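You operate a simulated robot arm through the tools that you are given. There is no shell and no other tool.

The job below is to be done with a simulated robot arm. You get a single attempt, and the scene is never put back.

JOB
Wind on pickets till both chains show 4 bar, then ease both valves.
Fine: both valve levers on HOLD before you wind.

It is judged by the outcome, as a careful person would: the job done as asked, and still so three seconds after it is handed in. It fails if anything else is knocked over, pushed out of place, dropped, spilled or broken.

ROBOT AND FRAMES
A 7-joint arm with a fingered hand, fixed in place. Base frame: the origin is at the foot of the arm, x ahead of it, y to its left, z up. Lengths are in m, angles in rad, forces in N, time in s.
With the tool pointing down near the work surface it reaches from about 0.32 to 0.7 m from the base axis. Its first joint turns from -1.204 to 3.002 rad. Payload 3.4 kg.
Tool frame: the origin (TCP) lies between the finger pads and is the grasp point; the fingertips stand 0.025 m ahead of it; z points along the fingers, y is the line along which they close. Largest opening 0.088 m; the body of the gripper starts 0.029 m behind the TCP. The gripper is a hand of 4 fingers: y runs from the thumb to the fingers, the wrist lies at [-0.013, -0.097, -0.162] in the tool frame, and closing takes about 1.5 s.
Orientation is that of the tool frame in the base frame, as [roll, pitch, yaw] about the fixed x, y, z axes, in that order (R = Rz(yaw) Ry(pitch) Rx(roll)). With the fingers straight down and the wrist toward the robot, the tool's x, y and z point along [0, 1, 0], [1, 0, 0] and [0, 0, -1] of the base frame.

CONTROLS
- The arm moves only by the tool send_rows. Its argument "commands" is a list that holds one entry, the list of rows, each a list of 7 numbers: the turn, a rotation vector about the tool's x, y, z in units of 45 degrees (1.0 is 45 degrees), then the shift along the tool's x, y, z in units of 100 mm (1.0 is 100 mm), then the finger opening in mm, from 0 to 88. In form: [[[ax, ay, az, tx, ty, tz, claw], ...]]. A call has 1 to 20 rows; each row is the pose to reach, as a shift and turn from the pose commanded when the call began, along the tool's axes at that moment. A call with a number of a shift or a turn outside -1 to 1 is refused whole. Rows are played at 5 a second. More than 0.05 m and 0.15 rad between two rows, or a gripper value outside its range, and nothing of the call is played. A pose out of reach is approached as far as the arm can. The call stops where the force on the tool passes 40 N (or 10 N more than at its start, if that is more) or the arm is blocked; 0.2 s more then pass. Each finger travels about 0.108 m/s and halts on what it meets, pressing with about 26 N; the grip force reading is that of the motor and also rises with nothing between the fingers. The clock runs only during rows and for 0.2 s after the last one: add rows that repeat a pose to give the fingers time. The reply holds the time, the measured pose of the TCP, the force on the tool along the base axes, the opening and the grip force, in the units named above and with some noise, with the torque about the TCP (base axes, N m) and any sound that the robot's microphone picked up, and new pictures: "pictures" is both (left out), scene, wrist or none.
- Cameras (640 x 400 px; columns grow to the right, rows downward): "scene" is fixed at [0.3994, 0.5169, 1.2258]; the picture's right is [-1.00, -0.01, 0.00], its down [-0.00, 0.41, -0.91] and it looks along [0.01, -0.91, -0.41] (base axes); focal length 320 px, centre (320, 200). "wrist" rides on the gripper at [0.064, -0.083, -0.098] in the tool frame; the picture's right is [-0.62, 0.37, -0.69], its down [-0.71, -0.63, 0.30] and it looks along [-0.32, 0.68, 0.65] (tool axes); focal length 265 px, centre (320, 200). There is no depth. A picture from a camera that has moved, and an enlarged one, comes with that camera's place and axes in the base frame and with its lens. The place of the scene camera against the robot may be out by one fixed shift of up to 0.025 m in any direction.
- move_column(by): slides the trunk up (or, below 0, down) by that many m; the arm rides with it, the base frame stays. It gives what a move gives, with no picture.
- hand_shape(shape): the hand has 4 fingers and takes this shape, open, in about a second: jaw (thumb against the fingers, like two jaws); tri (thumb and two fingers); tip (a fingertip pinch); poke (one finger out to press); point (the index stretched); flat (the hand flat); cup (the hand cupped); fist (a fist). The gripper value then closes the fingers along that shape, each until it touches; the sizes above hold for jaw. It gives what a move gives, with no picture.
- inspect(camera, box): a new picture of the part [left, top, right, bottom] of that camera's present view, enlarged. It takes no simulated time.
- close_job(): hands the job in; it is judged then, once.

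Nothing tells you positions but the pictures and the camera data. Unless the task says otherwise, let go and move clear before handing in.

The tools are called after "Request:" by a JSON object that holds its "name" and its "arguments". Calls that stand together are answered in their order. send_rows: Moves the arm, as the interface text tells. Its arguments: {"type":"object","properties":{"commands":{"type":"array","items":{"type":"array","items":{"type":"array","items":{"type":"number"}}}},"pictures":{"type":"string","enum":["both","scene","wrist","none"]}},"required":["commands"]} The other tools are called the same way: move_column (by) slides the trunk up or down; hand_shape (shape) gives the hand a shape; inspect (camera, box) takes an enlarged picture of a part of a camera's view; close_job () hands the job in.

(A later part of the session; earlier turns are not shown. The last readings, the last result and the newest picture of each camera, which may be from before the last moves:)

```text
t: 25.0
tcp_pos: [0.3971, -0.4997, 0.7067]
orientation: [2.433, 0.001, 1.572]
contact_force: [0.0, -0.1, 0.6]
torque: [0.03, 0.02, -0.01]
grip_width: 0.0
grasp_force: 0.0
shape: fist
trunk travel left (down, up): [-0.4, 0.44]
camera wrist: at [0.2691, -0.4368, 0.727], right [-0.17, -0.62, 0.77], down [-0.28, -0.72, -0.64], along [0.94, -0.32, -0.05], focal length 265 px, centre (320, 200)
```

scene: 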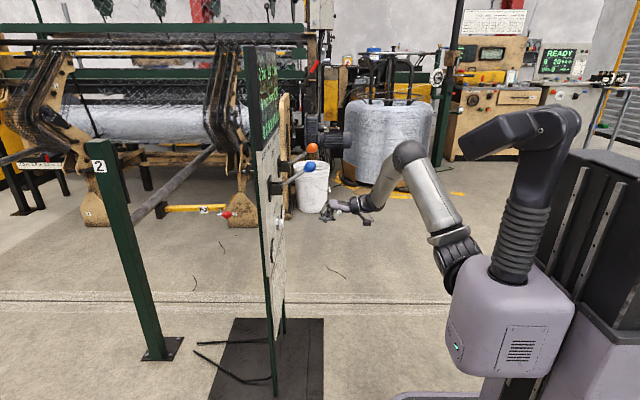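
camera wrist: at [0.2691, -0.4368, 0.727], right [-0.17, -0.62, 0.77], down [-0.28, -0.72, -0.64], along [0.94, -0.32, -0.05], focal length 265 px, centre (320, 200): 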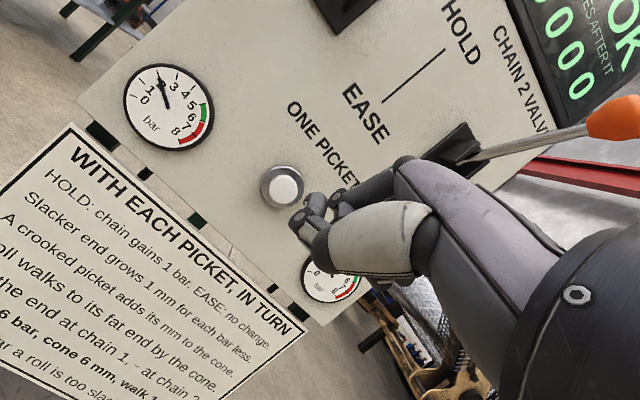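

The button cap is at about [0.555, -0.50, 0.687]. I form the poke shape and level the tool axis so the finger presses straight along +x.

Request:
{"name": "hand_shape", "arguments": {"shape": "poke"}}

Request:
{"name": "send_rows", "arguments": {"commands": [[[-0.16, 0, 0, 0, 0, 0, 88], [-0.32, 0, 0, 0, 0, 0, 88], [-0.48, 0, 0, 0, 0, 0, 88], [-0.64, 0, 0, 0, -0.05, 0.05, 88], [-0.8, 0, 0, 0, -0.1, 0.1, 88], [-0.97, 0, 0, -0.03, -0.1, 0.15, 88], [-0.97, 0, 0, -0.03, -0.1, 0.15, 88]]], "pictures": "both"}}

Request:
{"name": "inspect", "arguments": {"camera": "scene", "box": [240, 160, 400, 260]}}

```text
t: 25.9
tcp_pos: [0.3972, -0.5006, 0.7067]
orientation: [2.431, 0.002, 1.57]
contact_force: [-0.7, -0.1, 0.6]
torque: [0.03, 0.0, 0.0]
grip_width: 0.0002
grasp_force: 0.1
shape: poke
trunk travel left (down, up): [-0.4, 0.44]
```

```text
t: 27.5
tcp_pos: [0.3991, -0.5045, 0.6889]
orientation: [1.67, 0.002, 1.569]
contact_force: [-0.3, -0.5, -0.5]
torque: [-0.02, -0.01, -0.03]
grip_width: 0.0
grasp_force: 0.1
shape: poke
trunk travel left (down, up): [-0.4, 0.44]
camera wrist: at [0.2926, -0.4405, 0.6152], right [-0.65, -0.62, 0.44], down [0.24, -0.72, -0.66], along [0.72, -0.32, 0.62], focal length 265 px, centre (320, 200)
```

scene: 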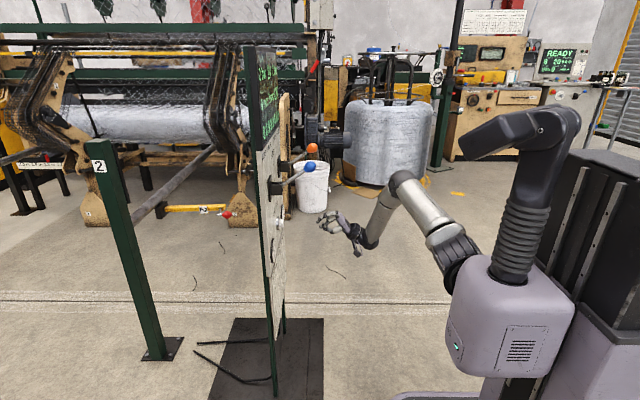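
wrist: 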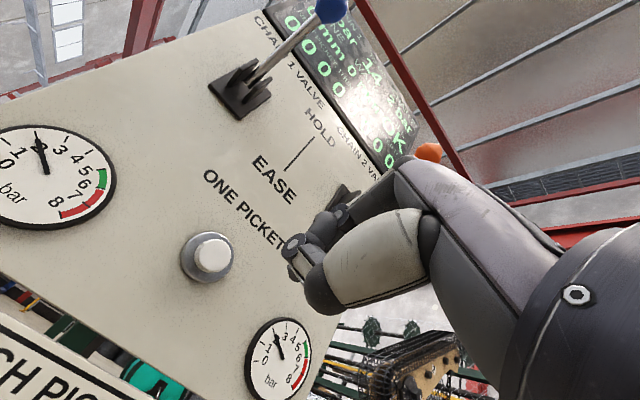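

```text
4.00 times, centred on (320, 210) of scene
camera zoom: at [0.3994, 0.5169, 1.2258], right [-1.0, -0.01, 0.0], down [0.0, 0.41, -0.91], along [0.01, -0.91, -0.41], focal length 1281 px, centre (320, 160)
```

zoom: 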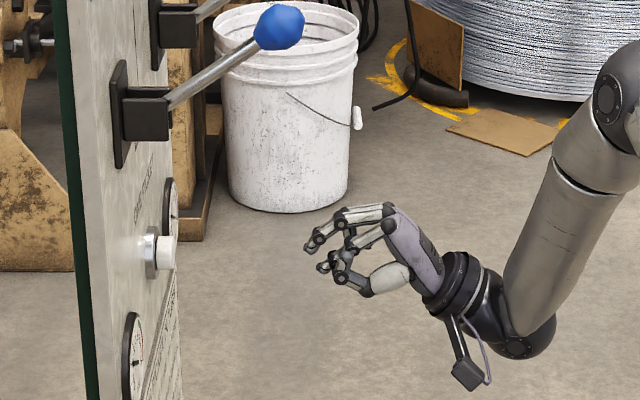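

Request:
{"name": "inspect", "arguments": {"camera": "wrist", "box": [170, 150, 490, 350]}}

Request:
{"name": "inspect", "arguments": {"camera": "scene", "box": [270, 195, 350, 245]}}

```text
2.00 times, centred on (330, 250) of wrist
camera zoom: at [0.2926, -0.4405, 0.6152], right [-0.65, -0.62, 0.44], down [0.24, -0.72, -0.66], along [0.72, -0.32, 0.62], focal length 531 px, centre (300, 100)
```

zoom: 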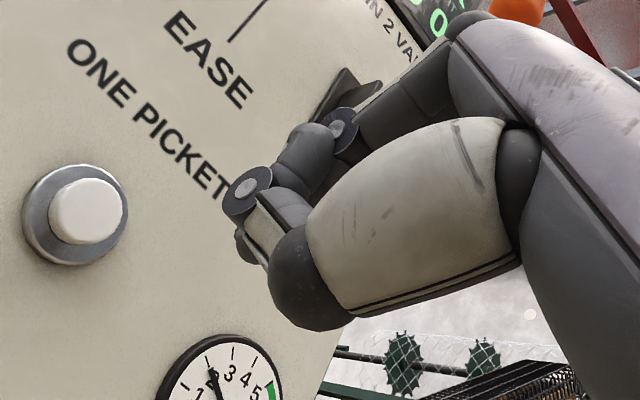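

```text
8.00 times, centred on (310, 220) of scene
camera zoom: at [0.3994, 0.5169, 1.2258], right [-1.0, -0.01, 0.0], down [0.0, 0.41, -0.91], along [0.01, -0.91, -0.41], focal length 2563 px, centre (400, 40)
```

zoom: 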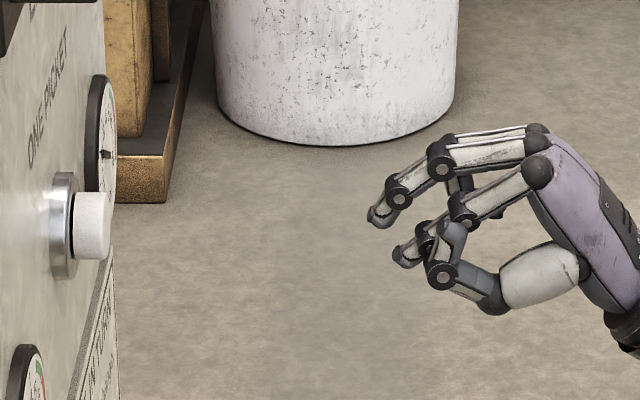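

It's ambiguous which finger leads in poke, so the contact point is uncertain sideways. A closed jaw puts the fingertips on the tool axis by definition, so I'll use that for pressing instead.

Request:
{"name": "hand_shape", "arguments": {"shape": "jaw"}}

Request:
{"name": "send_rows", "arguments": {"commands": [[[-0.06, 0, 0, 0, 0, 0, 40], [-0.126, 0, 0, 0, 0, 0, 0], [-0.126, 0, 0, 0, 0, 0, 0], [-0.126, 0, 0, 0, 0, 0, 0], [-0.126, 0, 0, 0, 0, 0, 0], [-0.126, 0, 0, 0, 0, 0, 0], [-0.126, 0, 0, 0, 0, 0, 0], [-0.126, 0, 0, 0, 0, 0, 0]]], "pictures": "both"}}

Request:
{"name": "inspect", "arguments": {"camera": "scene", "box": [270, 195, 350, 245]}}

Request:
{"name": "inspect", "arguments": {"camera": "wrist", "box": [170, 150, 490, 350]}}

```text
t: 28.4
tcp_pos: [0.399, -0.5033, 0.6889]
orientation: [1.673, 0.002, 1.573]
contact_force: [-0.6, 0.5, 0.4]
torque: [0.0, 0.0, 0.03]
grip_width: 0.0879
grasp_force: 0.1
shape: jaw
trunk travel left (down, up): [-0.4, 0.44]
```

```text
t: 30.2
tcp_pos: [0.3986, -0.5034, 0.6892]
orientation: [1.573, 0.003, 1.572]
contact_force: [-0.6, 0.2, 0.1]
torque: [-0.04, -0.01, 0.0]
grip_width: 0.0001
grasp_force: 26.5
shape: jaw
trunk travel left (down, up): [-0.4, 0.44]
camera wrist: at [0.3001, -0.4407, 0.6051], right [-0.69, -0.62, 0.37], down [0.3, -0.72, -0.63], along [0.66, -0.32, 0.68], focal length 265 px, centre (320, 200)
```

scene: 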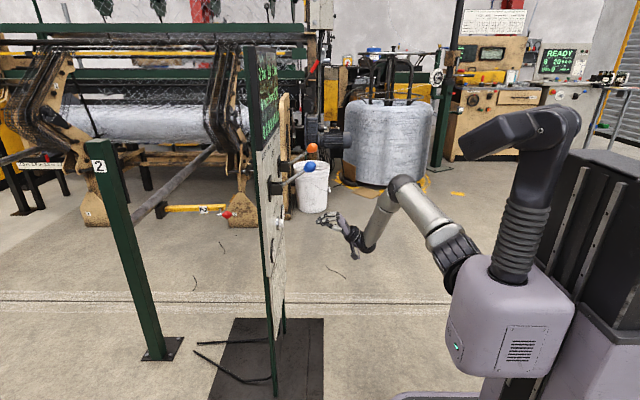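
wrist: 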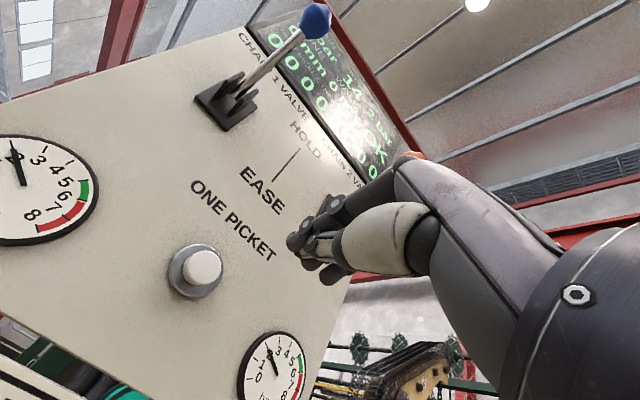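

```text
8.00 times, centred on (310, 220) of scene
camera zoom: at [0.3994, 0.5169, 1.2258], right [-1.0, -0.01, 0.0], down [0.0, 0.41, -0.91], along [0.01, -0.91, -0.41], focal length 2563 px, centre (400, 40)
```

zoom: 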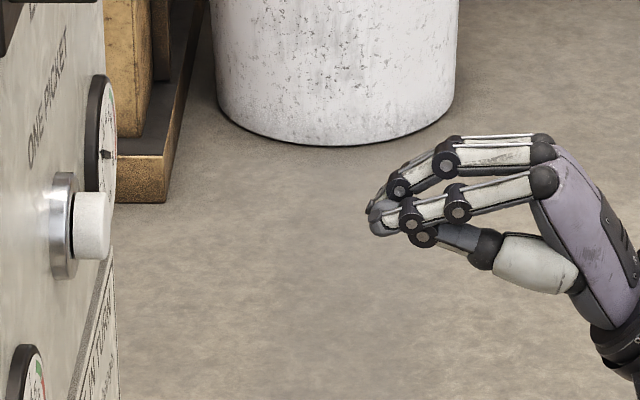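

```text
2.00 times, centred on (330, 250) of wrist
camera zoom: at [0.3001, -0.4407, 0.6051], right [-0.69, -0.62, 0.37], down [0.3, -0.72, -0.63], along [0.66, -0.32, 0.68], focal length 531 px, centre (300, 100)
```

zoom: 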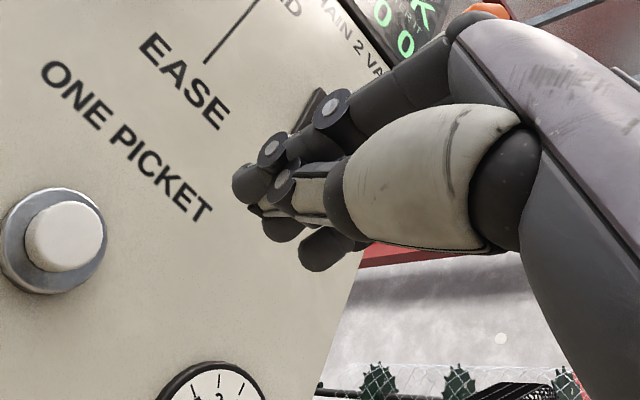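

The three fingertips are at x≈0.42, z≈0.689, with the index tip in line with the button's y. I advance to just short of the cap and check.

Request:
{"name": "send_rows", "arguments": {"commands": [[[0, 0, 0, 0.03, 0, 0.3, 0], [0, 0, 0, 0.06, 0, 0.6, 0], [0, 0, 0, 0.06, 0, 0.85, 0], [0, 0, 0, 0.06, 0, 1.0, 0], [0, 0, 0, 0.06, 0, 1.0, 0]]], "pictures": "both"}}

Request:
{"name": "inspect", "arguments": {"camera": "scene", "box": [260, 195, 340, 245]}}

Request:
{"name": "inspect", "arguments": {"camera": "wrist", "box": [170, 150, 490, 350]}}

```text
t: 31.4
tcp_pos: [0.4984, -0.4967, 0.6895]
orientation: [1.571, 0.0, 1.57]
contact_force: [0.1, -0.4, 0.3]
torque: [0.0, 0.01, 0.03]
grip_width: 0.0
grasp_force: 26.8
shape: jaw
trunk travel left (down, up): [-0.4, 0.44]
camera wrist: at [0.4004, -0.4342, 0.6049], right [-0.69, -0.62, 0.37], down [0.3, -0.72, -0.63], along [0.66, -0.32, 0.68], focal length 265 px, centre (320, 200)
```

scene: 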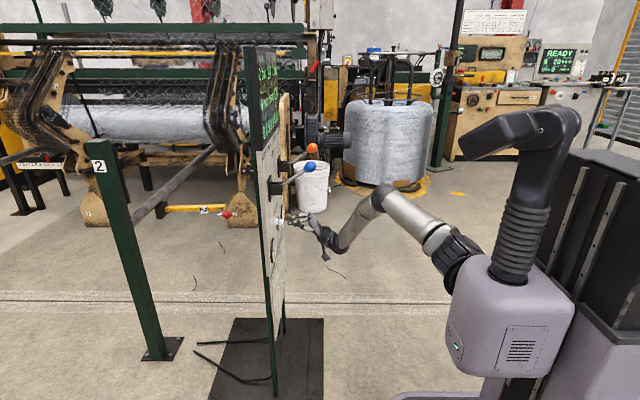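
wrist: 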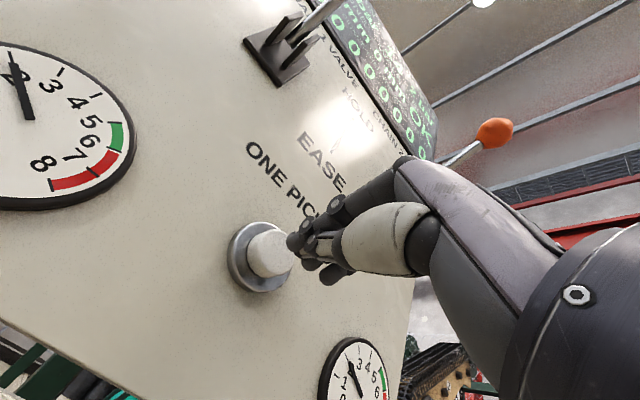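

```text
8.00 times, centred on (300, 220) of scene
camera zoom: at [0.3994, 0.5169, 1.2258], right [-1.0, -0.01, 0.0], down [0.0, 0.41, -0.91], along [0.01, -0.91, -0.41], focal length 2563 px, centre (480, 40)
```

zoom: 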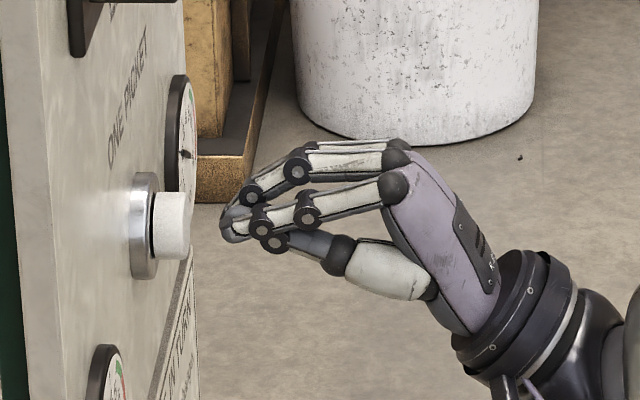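

```text
2.00 times, centred on (330, 250) of wrist
camera zoom: at [0.4004, -0.4342, 0.6049], right [-0.69, -0.62, 0.37], down [0.3, -0.72, -0.63], along [0.66, -0.32, 0.68], focal length 531 px, centre (300, 100)
```

zoom: 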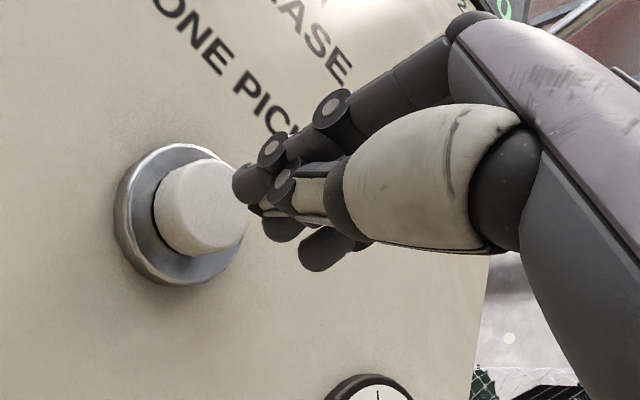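

The fingertips are about 16 mm short of the cap and level with it. I creep forward in small steps, watching force and display.

Request:
{"name": "send_rows", "arguments": {"commands": [[[0, 0, 0, 0, 0, 0.08, 0], [0, 0, 0, 0, 0, 0.13, 0], [0, 0, 0, 0, 0, 0.16, 0], [0, 0, 0, 0, 0, 0.18, 0]]], "pictures": "none"}}

Request:
{"name": "inspect", "arguments": {"camera": "scene", "box": [260, 195, 340, 245]}}

Request:
{"name": "inspect", "arguments": {"camera": "wrist", "box": [170, 150, 490, 350]}}

```text
t: 32.4
tcp_pos: [0.5163, -0.4987, 0.6888]
orientation: [1.571, 0.001, 1.57]
contact_force: [-2.5, 1.3, -0.2]
torque: [0.01, -0.02, 0.0]
grip_width: 0.0
grasp_force: 25.8
shape: jaw
trunk travel left (down, up): [-0.4, 0.44]
heard: click
```

```text
8.00 times, centred on (300, 220) of scene
camera zoom: at [0.3994, 0.5169, 1.2258], right [-1.0, -0.01, 0.0], down [0.0, 0.41, -0.91], along [0.01, -0.91, -0.41], focal length 2563 px, centre (480, 40)
```

zoom: 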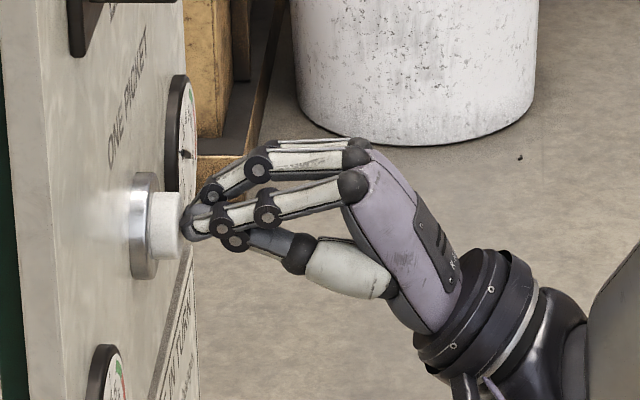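

```text
2.00 times, centred on (330, 250) of wrist
camera zoom: at [0.4179, -0.4345, 0.6053], right [-0.69, -0.62, 0.37], down [0.3, -0.72, -0.63], along [0.65, -0.32, 0.68], focal length 531 px, centre (300, 100)
```

zoom: 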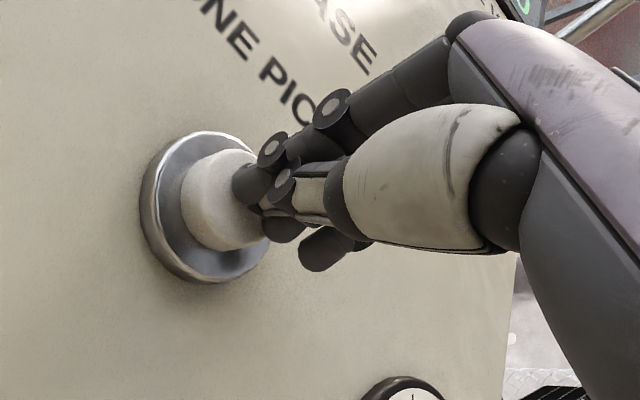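

I heard a click at only 2.5 N, so one picket was called for. I back off and read the gauges and display before pressing again.

Request:
{"name": "send_rows", "arguments": {"commands": [[[0, 0, 0, 0, 0, -0.15, 0], [0, 0, 0, 0, 0, -0.4, 0], [0, 0, 0, 0, 0, -0.7, 0], [0, 0, 0, 0, 0, -0.7, 0], [0, 0, 0, 0, 0, -0.7, 0]]], "pictures": "both"}}

Request:
{"name": "inspect", "arguments": {"camera": "wrist", "box": [200, 0, 440, 150]}}

Request:
{"name": "inspect", "arguments": {"camera": "wrist", "box": [0, 30, 320, 400]}}

Request:
{"name": "inspect", "arguments": {"camera": "scene", "box": [235, 40, 295, 160]}}

```text
t: 33.6
tcp_pos: [0.4483, -0.4987, 0.6891]
orientation: [1.574, 0.003, 1.573]
contact_force: [0.0, 0.0, 0.8]
torque: [-0.06, -0.02, -0.03]
grip_width: 0.0
grasp_force: 26.3
shape: jaw
trunk travel left (down, up): [-0.4, 0.44]
camera wrist: at [0.3484, -0.4345, 0.605], right [-0.69, -0.62, 0.37], down [0.3, -0.72, -0.63], along [0.66, -0.32, 0.68], focal length 265 px, centre (320, 200)
```

scene: 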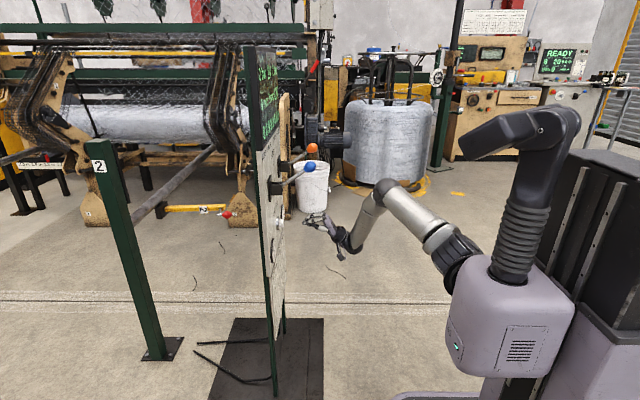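
wrist: 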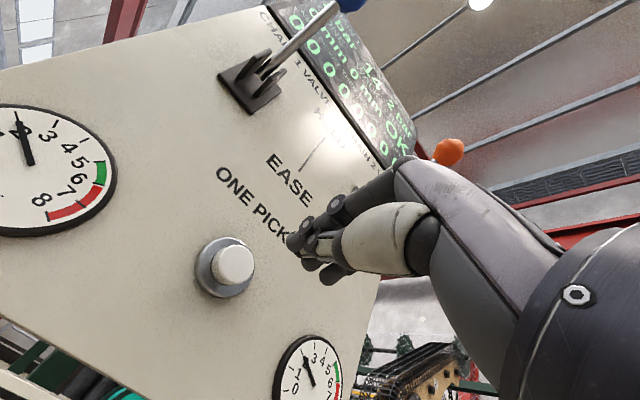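

```text
2.67 times, centred on (320, 75) of wrist
camera zoom: at [0.3484, -0.4345, 0.605], right [-0.69, -0.62, 0.37], down [0.3, -0.72, -0.63], along [0.66, -0.32, 0.68], focal length 708 px, centre (320, 533)
```

zoom: 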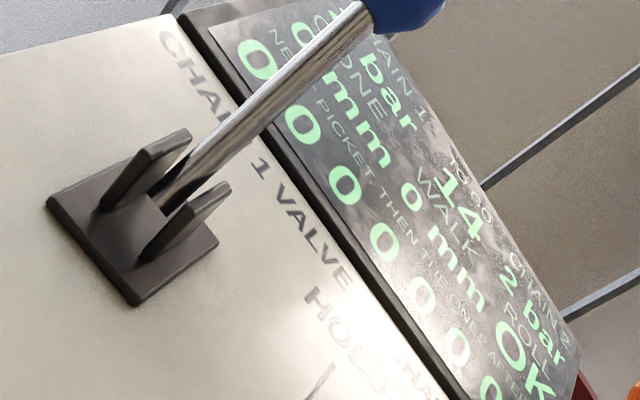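

```text
1.08 times, centred on (160, 215) of wrist (not enlarged: the box is as wide or as high as the picture)
camera zoom: at [0.3484, -0.4345, 0.605], right [-0.69, -0.62, 0.37], down [0.3, -0.72, -0.63], along [0.66, -0.32, 0.68], focal length 287 px, centre (493, 184)
```

zoom: 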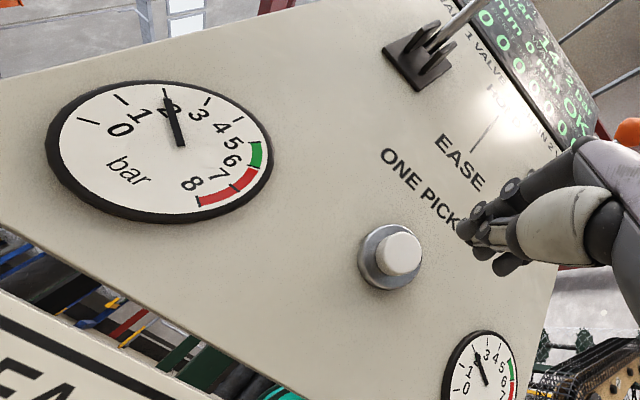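

```text
3.33 times, centred on (265, 100) of scene
camera zoom: at [0.3994, 0.5169, 1.2258], right [-1.0, -0.01, 0.0], down [0.0, 0.41, -0.91], along [0.01, -0.91, -0.41], focal length 1068 px, centre (503, 533)
```

zoom: 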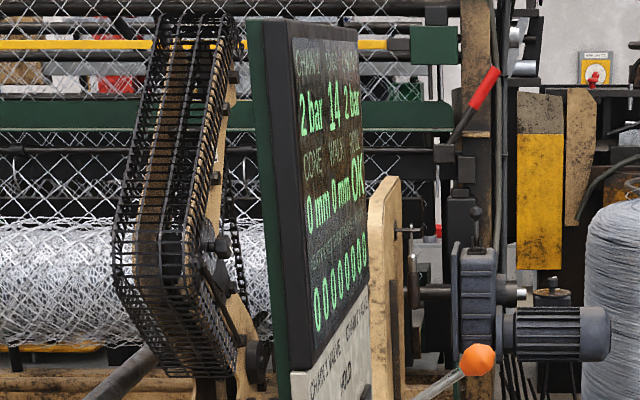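

The display still reads 2 bar / 14 to go. The machine may need a moment to wind, so I let a few seconds pass before judging.

Request:
{"name": "send_rows", "arguments": {"commands": [[[0, 0, 0, 0, 0, 0, 0], [0, 0, 0, 0, 0, 0, 0], [0, 0, 0, 0, 0, 0, 0], [0, 0, 0, 0, 0, 0, 0], [0, 0, 0, 0, 0, 0, 0], [0, 0, 0, 0, 0, 0, 0], [0, 0, 0, 0, 0, 0, 0], [0, 0, 0, 0, 0, 0, 0], [0, 0, 0, 0, 0, 0, 0], [0, 0, 0, 0, 0, 0, 0]]], "pictures": "wrist"}}

Request:
{"name": "inspect", "arguments": {"camera": "scene", "box": [235, 40, 295, 160]}}

```text
t: 35.8
tcp_pos: [0.4473, -0.4972, 0.6896]
orientation: [1.572, 0.001, 1.569]
contact_force: [-0.5, -0.5, 0.0]
torque: [0.01, 0.0, -0.01]
grip_width: 0.0001
grasp_force: 26.2
shape: jaw
trunk travel left (down, up): [-0.4, 0.44]
camera wrist: at [0.3485, -0.4345, 0.605], right [-0.69, -0.62, 0.37], down [0.3, -0.72, -0.63], along [0.66, -0.32, 0.68], focal length 265 px, centre (320, 200)
```

wrist: 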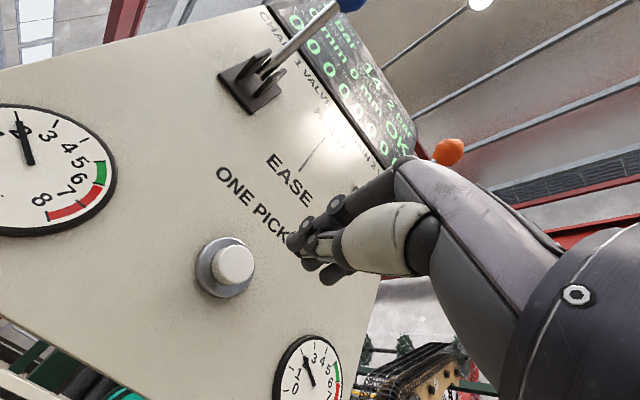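

```text
3.33 times, centred on (265, 100) of scene
camera zoom: at [0.3994, 0.5169, 1.2258], right [-1.0, -0.01, 0.0], down [0.0, 0.41, -0.91], along [0.01, -0.91, -0.41], focal length 1068 px, centre (503, 533)
```

zoom: 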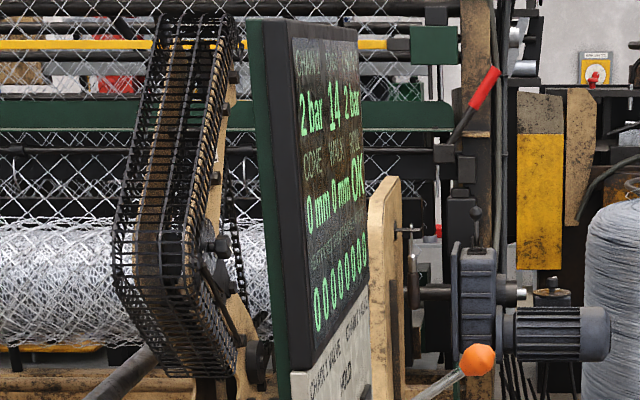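

Nothing changed, so that click was only first contact and the press was too shallow. I press again, a little deeper, in small steps.

Request:
{"name": "send_rows", "arguments": {"commands": [[[0, 0, 0, 0, 0, 0.3, 0], [0, 0, 0, 0, 0, 0.55, 0], [0, 0, 0, 0, 0, 0.66, 0], [0, 0, 0, 0, 0, 0.7, 0], [0, 0, 0, 0, 0, 0.72, 0], [0, 0, 0, 0, 0, 0.74, 0]]], "pictures": "none"}}

Request:
{"name": "inspect", "arguments": {"camera": "scene", "box": [235, 40, 295, 160]}}

Request:
{"name": "inspect", "arguments": {"camera": "scene", "box": [260, 195, 340, 245]}}

```text
t: 37.2
tcp_pos: [0.5204, -0.5003, 0.6886]
orientation: [1.572, 0.003, 1.569]
contact_force: [-7.7, 1.0, 1.6]
torque: [-0.03, -0.04, -0.02]
grip_width: 0.0001
grasp_force: 26.6
shape: jaw
trunk travel left (down, up): [-0.4, 0.44]
heard: click
```

```text
3.33 times, centred on (265, 100) of scene
camera zoom: at [0.3994, 0.5169, 1.2258], right [-1.0, -0.01, 0.0], down [0.0, 0.41, -0.91], along [0.01, -0.91, -0.41], focal length 1068 px, centre (503, 533)
```

zoom: 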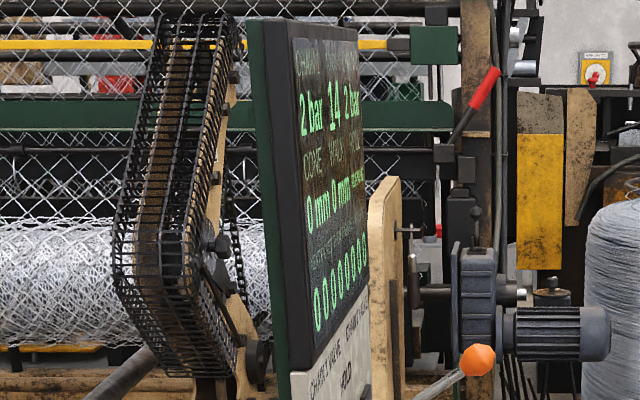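

```text
8.00 times, centred on (300, 220) of scene
camera zoom: at [0.3994, 0.5169, 1.2258], right [-1.0, -0.01, 0.0], down [0.0, 0.41, -0.91], along [0.01, -0.91, -0.41], focal length 2563 px, centre (480, 40)
```

zoom: 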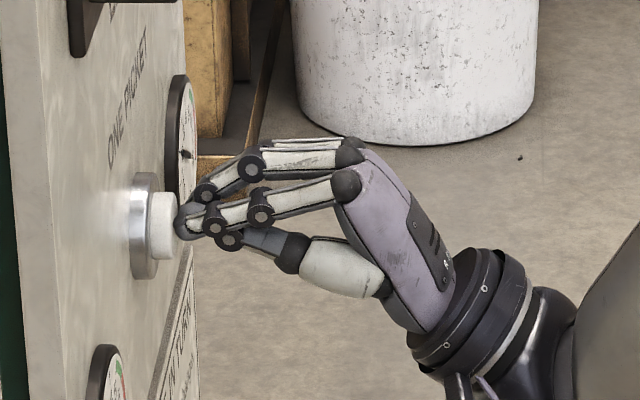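

The status field on the display seems to have changed. I zoom in on it.

Request:
{"name": "inspect", "arguments": {"camera": "scene", "box": [250, 70, 274, 110]}}

Request:
{"name": "inspect", "arguments": {"camera": "wrist", "box": [200, 0, 520, 200]}}

```text
10.00 times, centred on (262, 90) of scene
camera zoom: at [0.3994, 0.5169, 1.2258], right [-1.0, -0.01, 0.0], down [0.0, 0.41, -0.91], along [0.01, -0.91, -0.41], focal length 3203 px, centre (900, 1300)
```

zoom: 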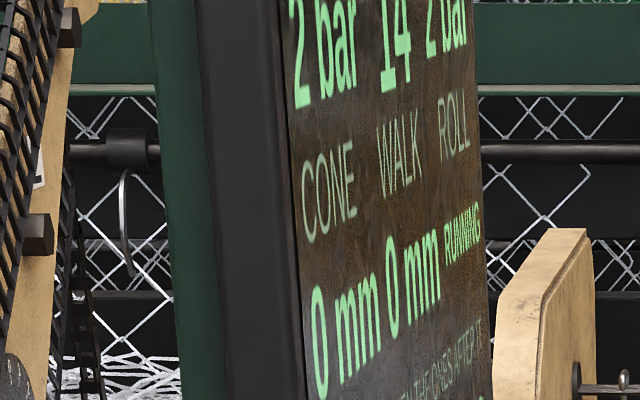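

```text
2.00 times, centred on (360, 100) of wrist
camera zoom: at [0.4209, -0.4349, 0.6054], right [-0.69, -0.62, 0.37], down [0.3, -0.72, -0.63], along [0.65, -0.32, 0.68], focal length 531 px, centre (240, 400)
```

zoom: 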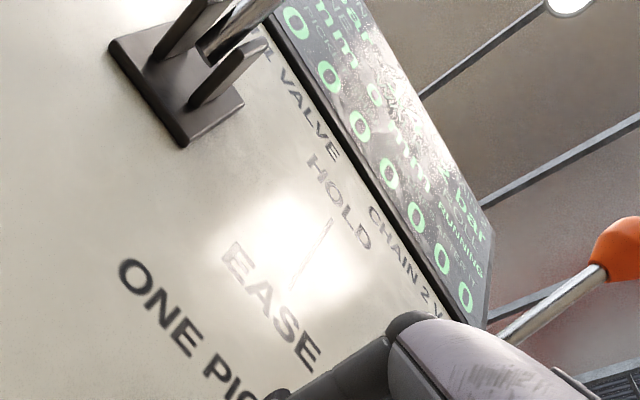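

The status shows RUNNING: the first picket is being wound. I release the button and wait for it to finish.

Request:
{"name": "send_rows", "arguments": {"commands": [[[0, 0, 0, 0, 0, -0.2, 0], [0, 0, 0, 0, 0, -0.5, 0], [0, 0, 0, 0, 0, -0.7, 0], [0, 0, 0, 0, 0, -0.7, 0], [0, 0, 0, 0, 0, -0.7, 0], [0, 0, 0, 0, 0, -0.7, 0], [0, 0, 0, 0, 0, -0.7, 0], [0, 0, 0, 0, 0, -0.7, 0], [0, 0, 0, 0, 0, -0.7, 0], [0, 0, 0, 0, 0, -0.7, 0]]], "pictures": "both"}}

Request:
{"name": "inspect", "arguments": {"camera": "scene", "box": [240, 50, 280, 110]}}

Request:
{"name": "inspect", "arguments": {"camera": "scene", "box": [250, 100, 282, 150]}}

```text
t: 39.4
tcp_pos: [0.4509, -0.4973, 0.6882]
orientation: [1.573, 0.002, 1.571]
contact_force: [-0.5, -0.3, 0.0]
torque: [-0.01, -0.01, 0.0]
grip_width: 0.0
grasp_force: 25.9
shape: jaw
trunk travel left (down, up): [-0.4, 0.44]
camera wrist: at [0.3513, -0.4338, 0.6048], right [-0.69, -0.62, 0.37], down [0.3, -0.72, -0.63], along [0.66, -0.32, 0.68], focal length 265 px, centre (320, 200)
```

scene: 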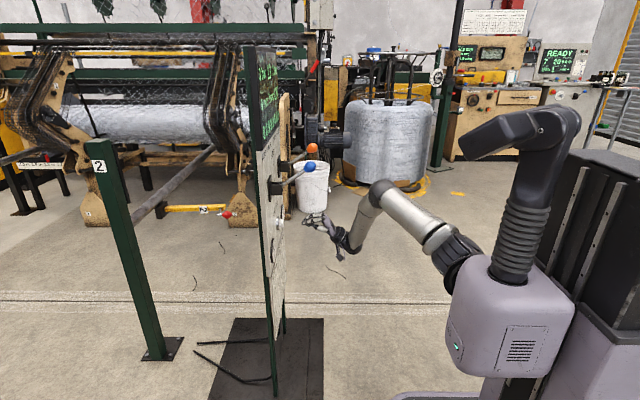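
wrist: 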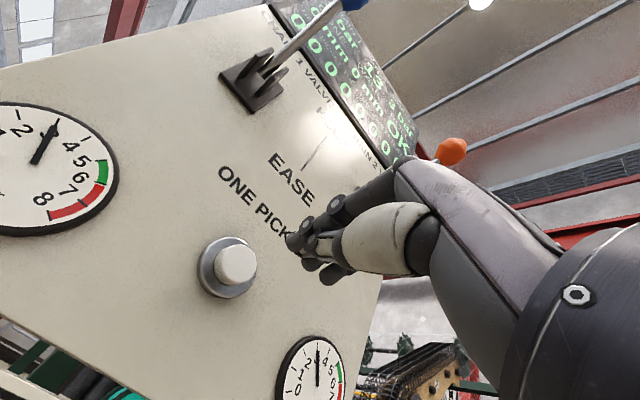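

```text
6.67 times, centred on (260, 80) of scene
camera zoom: at [0.3994, 0.5169, 1.2258], right [-1.0, -0.01, 0.0], down [0.0, 0.41, -0.91], along [0.01, -0.91, -0.41], focal length 2136 px, centre (720, 1000)
```

zoom: 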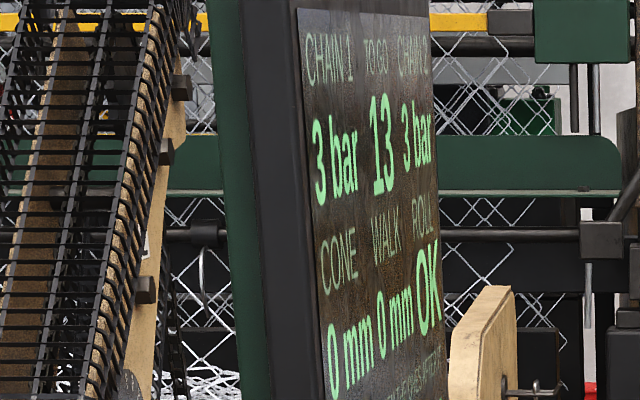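

```text
8.00 times, centred on (266, 125) of scene
camera zoom: at [0.3994, 0.5169, 1.2258], right [-1.0, -0.01, 0.0], down [0.0, 0.41, -0.91], along [0.01, -0.91, -0.41], focal length 2563 px, centre (752, 800)
```

zoom: 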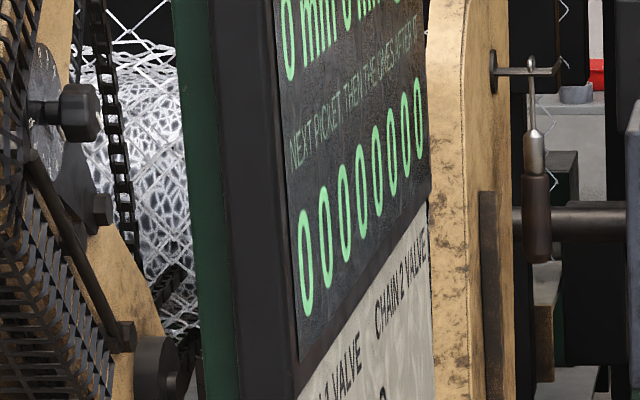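

One picket wound: both chains show 3 bar, 13 to go, roll OK, next pickets 0. A background console also changed a digit, so I check it before the second press.

Request:
{"name": "inspect", "arguments": {"camera": "scene", "box": [450, 0, 610, 100]}}

Request:
{"name": "inspect", "arguments": {"camera": "scene", "box": [535, 45, 583, 75]}}

```text
4.00 times, centred on (530, 50) of scene
camera zoom: at [0.3994, 0.5169, 1.2258], right [-1.0, -0.01, 0.0], down [0.0, 0.41, -0.91], along [0.01, -0.91, -0.41], focal length 1281 px, centre (-520, 800)
```

zoom: 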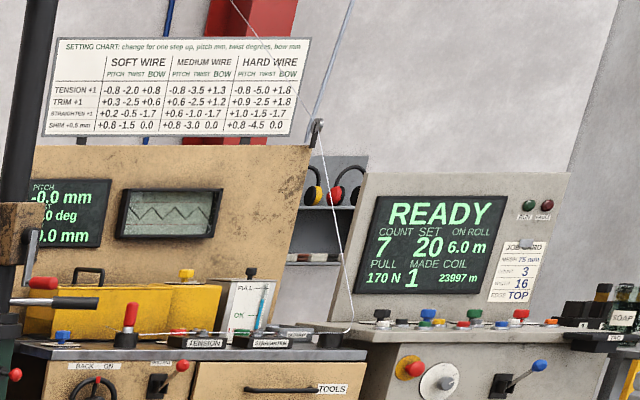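

```text
13.33 times, centred on (559, 60) of scene
camera zoom: at [0.3994, 0.5169, 1.2258], right [-1.0, -0.01, 0.0], down [0.0, 0.41, -0.91], along [0.01, -0.91, -0.41], focal length 4271 px, centre (-2867, 2067)
```

zoom: 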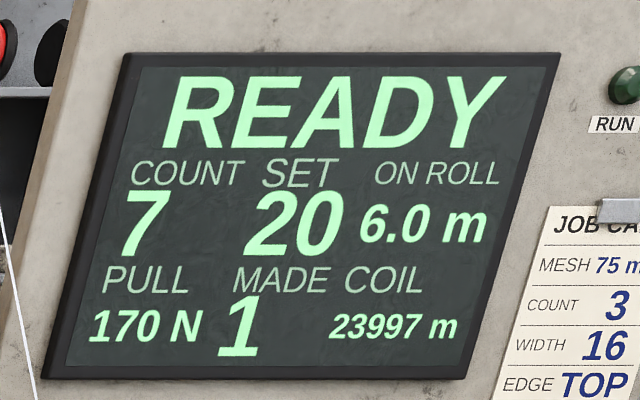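

Background only: the mesh machine's counter. I now press for the second picket to the same depth, then release straight away.

Request:
{"name": "send_rows", "arguments": {"commands": [[[0, 0, 0, 0, 0, 0.3, 0], [0, 0, 0, 0, 0, 0.52, 0], [0, 0, 0, 0, 0, 0.62, 0], [0, 0, 0, 0, 0, 0.66, 0], [0, 0, 0, 0, 0, 0.68, 0], [0, 0, 0, 0, 0, 0.7, 0]]], "pictures": "none"}}

Request:
{"name": "inspect", "arguments": {"camera": "scene", "box": [240, 50, 280, 110]}}

```text
t: 40.8
tcp_pos: [0.5196, -0.4975, 0.6893]
orientation: [1.572, 0.003, 1.567]
contact_force: [-6.1, -1.5, 1.5]
torque: [-0.02, -0.02, -0.05]
grip_width: 0.0002
grasp_force: 25.5
shape: jaw
trunk travel left (down, up): [-0.4, 0.44]
heard: click
```

```text
6.67 times, centred on (260, 80) of scene
camera zoom: at [0.3994, 0.5169, 1.2258], right [-1.0, -0.01, 0.0], down [0.0, 0.41, -0.91], along [0.01, -0.91, -0.41], focal length 2136 px, centre (720, 1000)
```

zoom: 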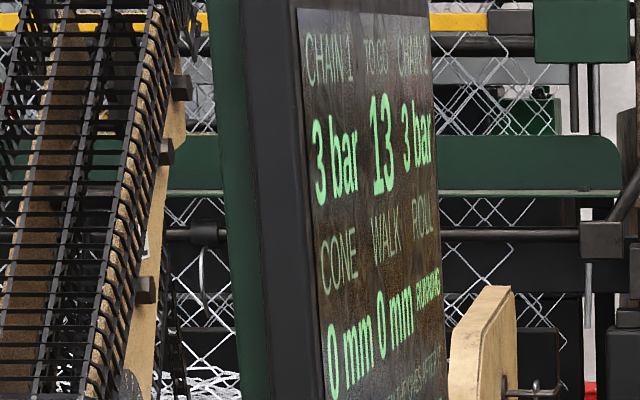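

It shows RUNNING again for the second picket. I release and wait for the result.

Request:
{"name": "send_rows", "arguments": {"commands": [[[0, 0, 0, 0, 0, -0.2, 0], [0, 0, 0, 0, 0, -0.5, 0], [0, 0, 0, 0, 0, -0.9, 0], [0, 0, 0, 0, 0, -1.0, 0], [0, 0, 0, 0, 0, -1.0, 0], [0, 0, 0, 0, 0, -1.0, 0], [0, 0, 0, 0, 0, -1.0, 0], [0, 0, 0, 0, 0, -1.0, 0], [0, 0, 0, 0, 0, -1.0, 0], [0, 0, 0, 0, 0, -1.0, 0]]], "pictures": "both"}}

Request:
{"name": "inspect", "arguments": {"camera": "scene", "box": [240, 50, 280, 110]}}

Request:
{"name": "inspect", "arguments": {"camera": "wrist", "box": [0, 60, 400, 400]}}

```text
t: 43.0
tcp_pos: [0.4202, -0.4985, 0.6888]
orientation: [1.574, 0.003, 1.572]
contact_force: [0.2, -0.8, 0.7]
torque: [-0.01, 0.01, 0.0]
grip_width: 0.0001
grasp_force: 26.0
shape: jaw
trunk travel left (down, up): [-0.4, 0.44]
camera wrist: at [0.3215, -0.4347, 0.605], right [-0.69, -0.62, 0.37], down [0.3, -0.72, -0.63], along [0.66, -0.32, 0.68], focal length 265 px, centre (320, 200)
```

scene: 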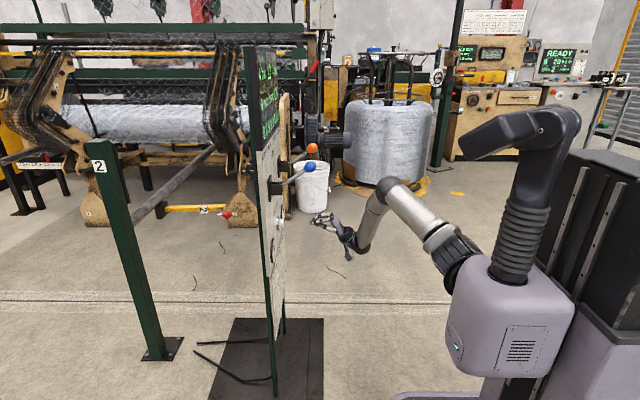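
wrist: 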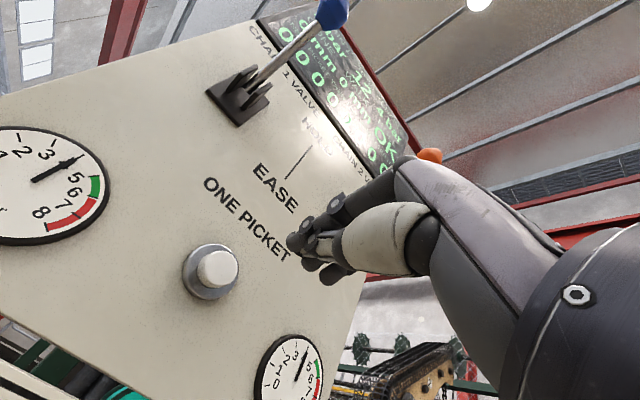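

```text
6.67 times, centred on (260, 80) of scene
camera zoom: at [0.3994, 0.5169, 1.2258], right [-1.0, -0.01, 0.0], down [0.0, 0.41, -0.91], along [0.01, -0.91, -0.41], focal length 2136 px, centre (720, 1000)
```

zoom: 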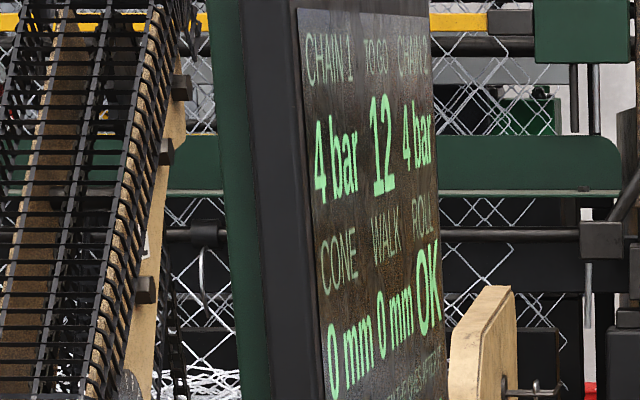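

```text
1.18 times, centred on (200, 230) of wrist
camera zoom: at [0.3215, -0.4347, 0.605], right [-0.69, -0.62, 0.37], down [0.3, -0.72, -0.63], along [0.66, -0.32, 0.68], focal length 312 px, centre (461, 165)
```

zoom: 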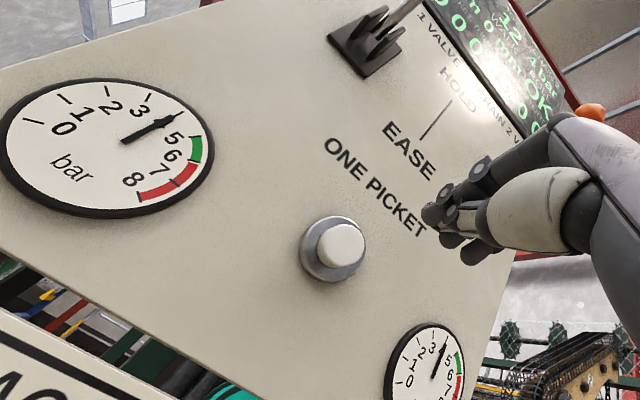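

Both chains show 4 bar, 12 to go, roll OK — winding is done. Now I back away, level the palm again and rise above the levers to push them down to EASE with the fist.

Request:
{"name": "send_rows", "arguments": {"commands": [[[0.0, 0, 0, 0, 0, -0.3, 0], [0.1, 0, 0, 0, 0, -0.5, 0], [0.27, 0, 0, 0, 0, -0.7, 0], [0.45, 0, 0, 0, 0, -0.9, 0], [0.63, 0, 0, 0, 0, -1.0, 0], [0.81, 0, 0, 0, 0, -1.0, 0], [0.99, 0, 0, 0, 0, -1.0, 0], [0.99, 0, 0, 0, 0, -1.0, 0]]], "pictures": "none"}}

Request:
{"name": "hand_shape", "arguments": {"shape": "fist"}}

Request:
{"name": "move_column", "arguments": {"by": 0.3}}

Request:
{"name": "inspect", "arguments": {"camera": "scene", "box": [220, 40, 540, 240]}}

Request:
{"name": "inspect", "arguments": {"camera": "wrist", "box": [0, 0, 640, 400]}}

```text
t: 44.8
tcp_pos: [0.3214, -0.4975, 0.6884]
orientation: [2.354, 0.002, 1.57]
contact_force: [0.3, 0.0, 0.1]
torque: [0.03, 0.0, -0.01]
grip_width: 0.0002
grasp_force: 26.7
shape: jaw
trunk travel left (down, up): [-0.4, 0.44]
```

```text
t: 45.7
tcp_pos: [0.3207, -0.4973, 0.6897]
orientation: [2.351, 0.003, 1.57]
contact_force: [-0.6, 0.3, 0.6]
torque: [0.01, -0.01, 0.02]
grip_width: 0.0
grasp_force: 0.1
shape: fist
trunk travel left (down, up): [-0.4, 0.44]
```

```text
t: 48.7
tcp_pos: [0.3203, -0.4981, 0.9897]
orientation: [2.349, 0.003, 1.571]
contact_force: [0.8, 0.0, 0.1]
torque: [0.01, 0.02, -0.04]
grip_width: 0.0001
grasp_force: 0.0
shape: fist
trunk travel left (down, up): [-0.7, 0.14]
```

```text
2.00 times, centred on (380, 140) of scene
camera zoom: at [0.3994, 0.5169, 1.2258], right [-1.0, -0.01, 0.0], down [0.0, 0.41, -0.91], along [0.01, -0.91, -0.41], focal length 641 px, centre (200, 320)
```

zoom: 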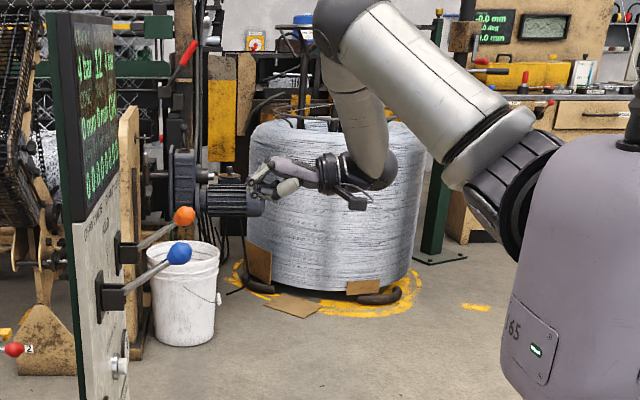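

```text
1.00 times, centred on (320, 200) of wrist (not enlarged: the box is as wide or as high as the picture)
camera zoom: at [0.1922, -0.4341, 0.9983], right [-0.23, -0.62, 0.75], down [-0.23, -0.72, -0.66], along [0.95, -0.32, 0.03], focal length 265 px, centre (320, 200)
```

zoom: 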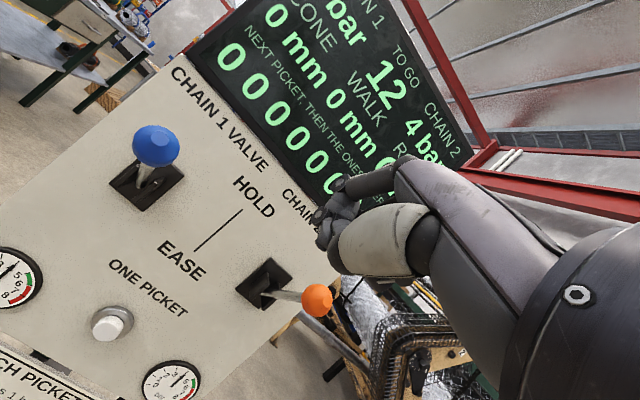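

Both knobs are up at z≈0.935. I move over the orange knob first, yawing the hand 30° as before and staying above knob height.

Request:
{"name": "send_rows", "arguments": {"commands": [[[0, 0, 0, 0, 0.14, -0.14, 88], [0, -0.08, 0.078, -0.2, 0.26, -0.06, 88], [0, -0.18, 0.176, -0.4, 0.4, 0.08, 88], [0, -0.28, 0.277, -0.6, 0.53, 0.22, 88], [0, -0.38, 0.375, -0.8, 0.66, 0.36, 88], [0, -0.474, 0.468, -0.92, 0.775, 0.5, 88], [0, -0.474, 0.468, -0.92, 0.775, 0.5, 88]]], "pictures": "both"}}

Request:
{"name": "inspect", "arguments": {"camera": "scene", "box": [240, 90, 400, 190]}}

```text
t: 50.3
tcp_pos: [0.4107, -0.5911, 1.0091]
orientation: [2.349, 0.002, 1.045]
contact_force: [0.7, 0.0, 0.7]
torque: [-0.02, 0.01, 0.0]
grip_width: 0.0
grasp_force: 0.1
shape: fist
trunk travel left (down, up): [-0.7, 0.14]
camera wrist: at [0.3315, -0.4707, 1.018], right [-0.51, -0.42, 0.75], down [-0.55, -0.51, -0.66], along [0.66, -0.75, 0.03], focal length 265 px, centre (320, 200)
```

scene: 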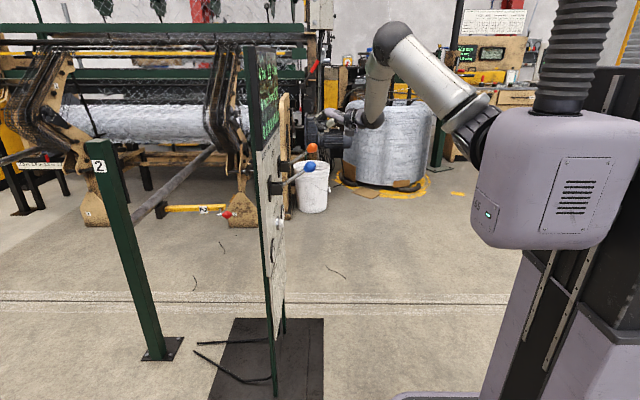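
wrist: 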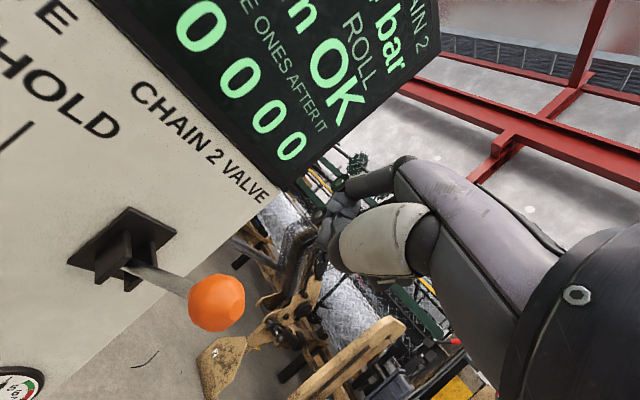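

```text
4.00 times, centred on (320, 140) of scene
camera zoom: at [0.3994, 0.5169, 1.2258], right [-1.0, -0.01, 0.0], down [0.0, 0.41, -0.91], along [0.01, -0.91, -0.41], focal length 1281 px, centre (320, 440)
```

zoom: 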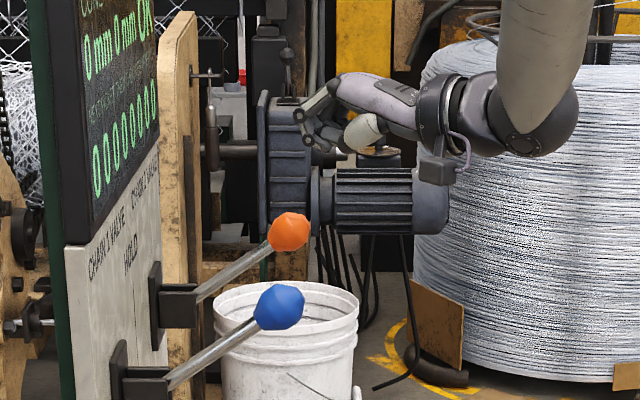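

The fist is clear above the orange knob. I shift 3.5 cm forward over it and press down slowly.

Request:
{"name": "send_rows", "arguments": {"commands": [[[0, 0, 0, 0.17, 0.209, 0.211, 88], [0, 0, 0, 0.17, -0.005, 0.422, 88], [0, 0, 0, 0.17, -0.111, 0.527, 88], [0, 0, 0, 0.17, -0.218, 0.633, 88], [0, 0, 0, 0.17, -0.325, 0.738, 88], [0, 0, 0, 0.17, -0.432, 0.844, 88]]], "pictures": "both"}}

Request:
{"name": "inspect", "arguments": {"camera": "scene", "box": [240, 110, 400, 210]}}

```text
t: 51.7
tcp_pos: [0.4459, -0.5896, 0.9188]
orientation: [2.349, 0.002, 1.047]
contact_force: [-2.4, 1.7, 3.3]
torque: [0.0, 0.04, -0.02]
grip_width: 0.0
grasp_force: 0.1
shape: fist
trunk travel left (down, up): [-0.7, 0.14]
camera wrist: at [0.3662, -0.4706, 0.9286], right [-0.51, -0.42, 0.75], down [-0.55, -0.51, -0.66], along [0.66, -0.75, 0.03], focal length 265 px, centre (320, 200)
```

scene: 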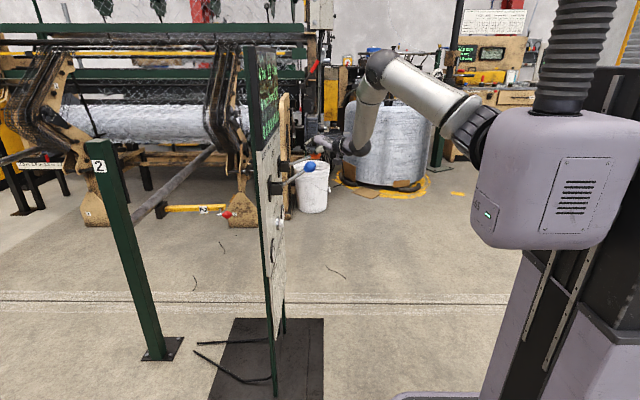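
wrist: 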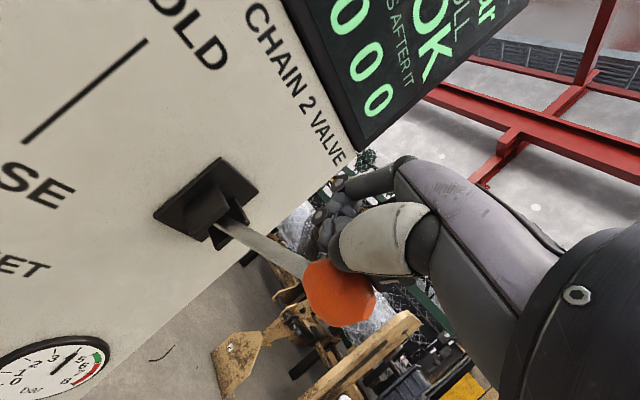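

```text
4.00 times, centred on (320, 160) of scene
camera zoom: at [0.3994, 0.5169, 1.2258], right [-1.0, -0.01, 0.0], down [0.0, 0.41, -0.91], along [0.01, -0.91, -0.41], focal length 1281 px, centre (320, 360)
```

zoom: 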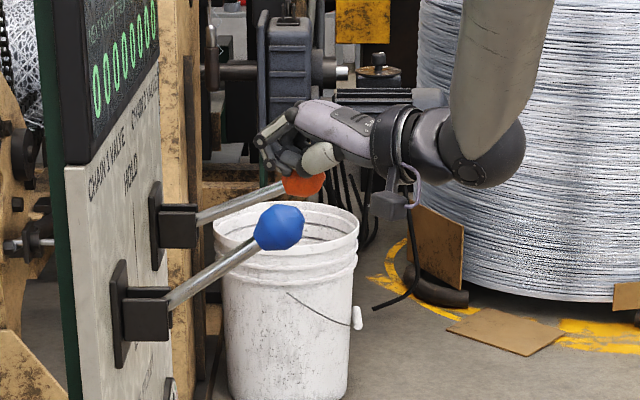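

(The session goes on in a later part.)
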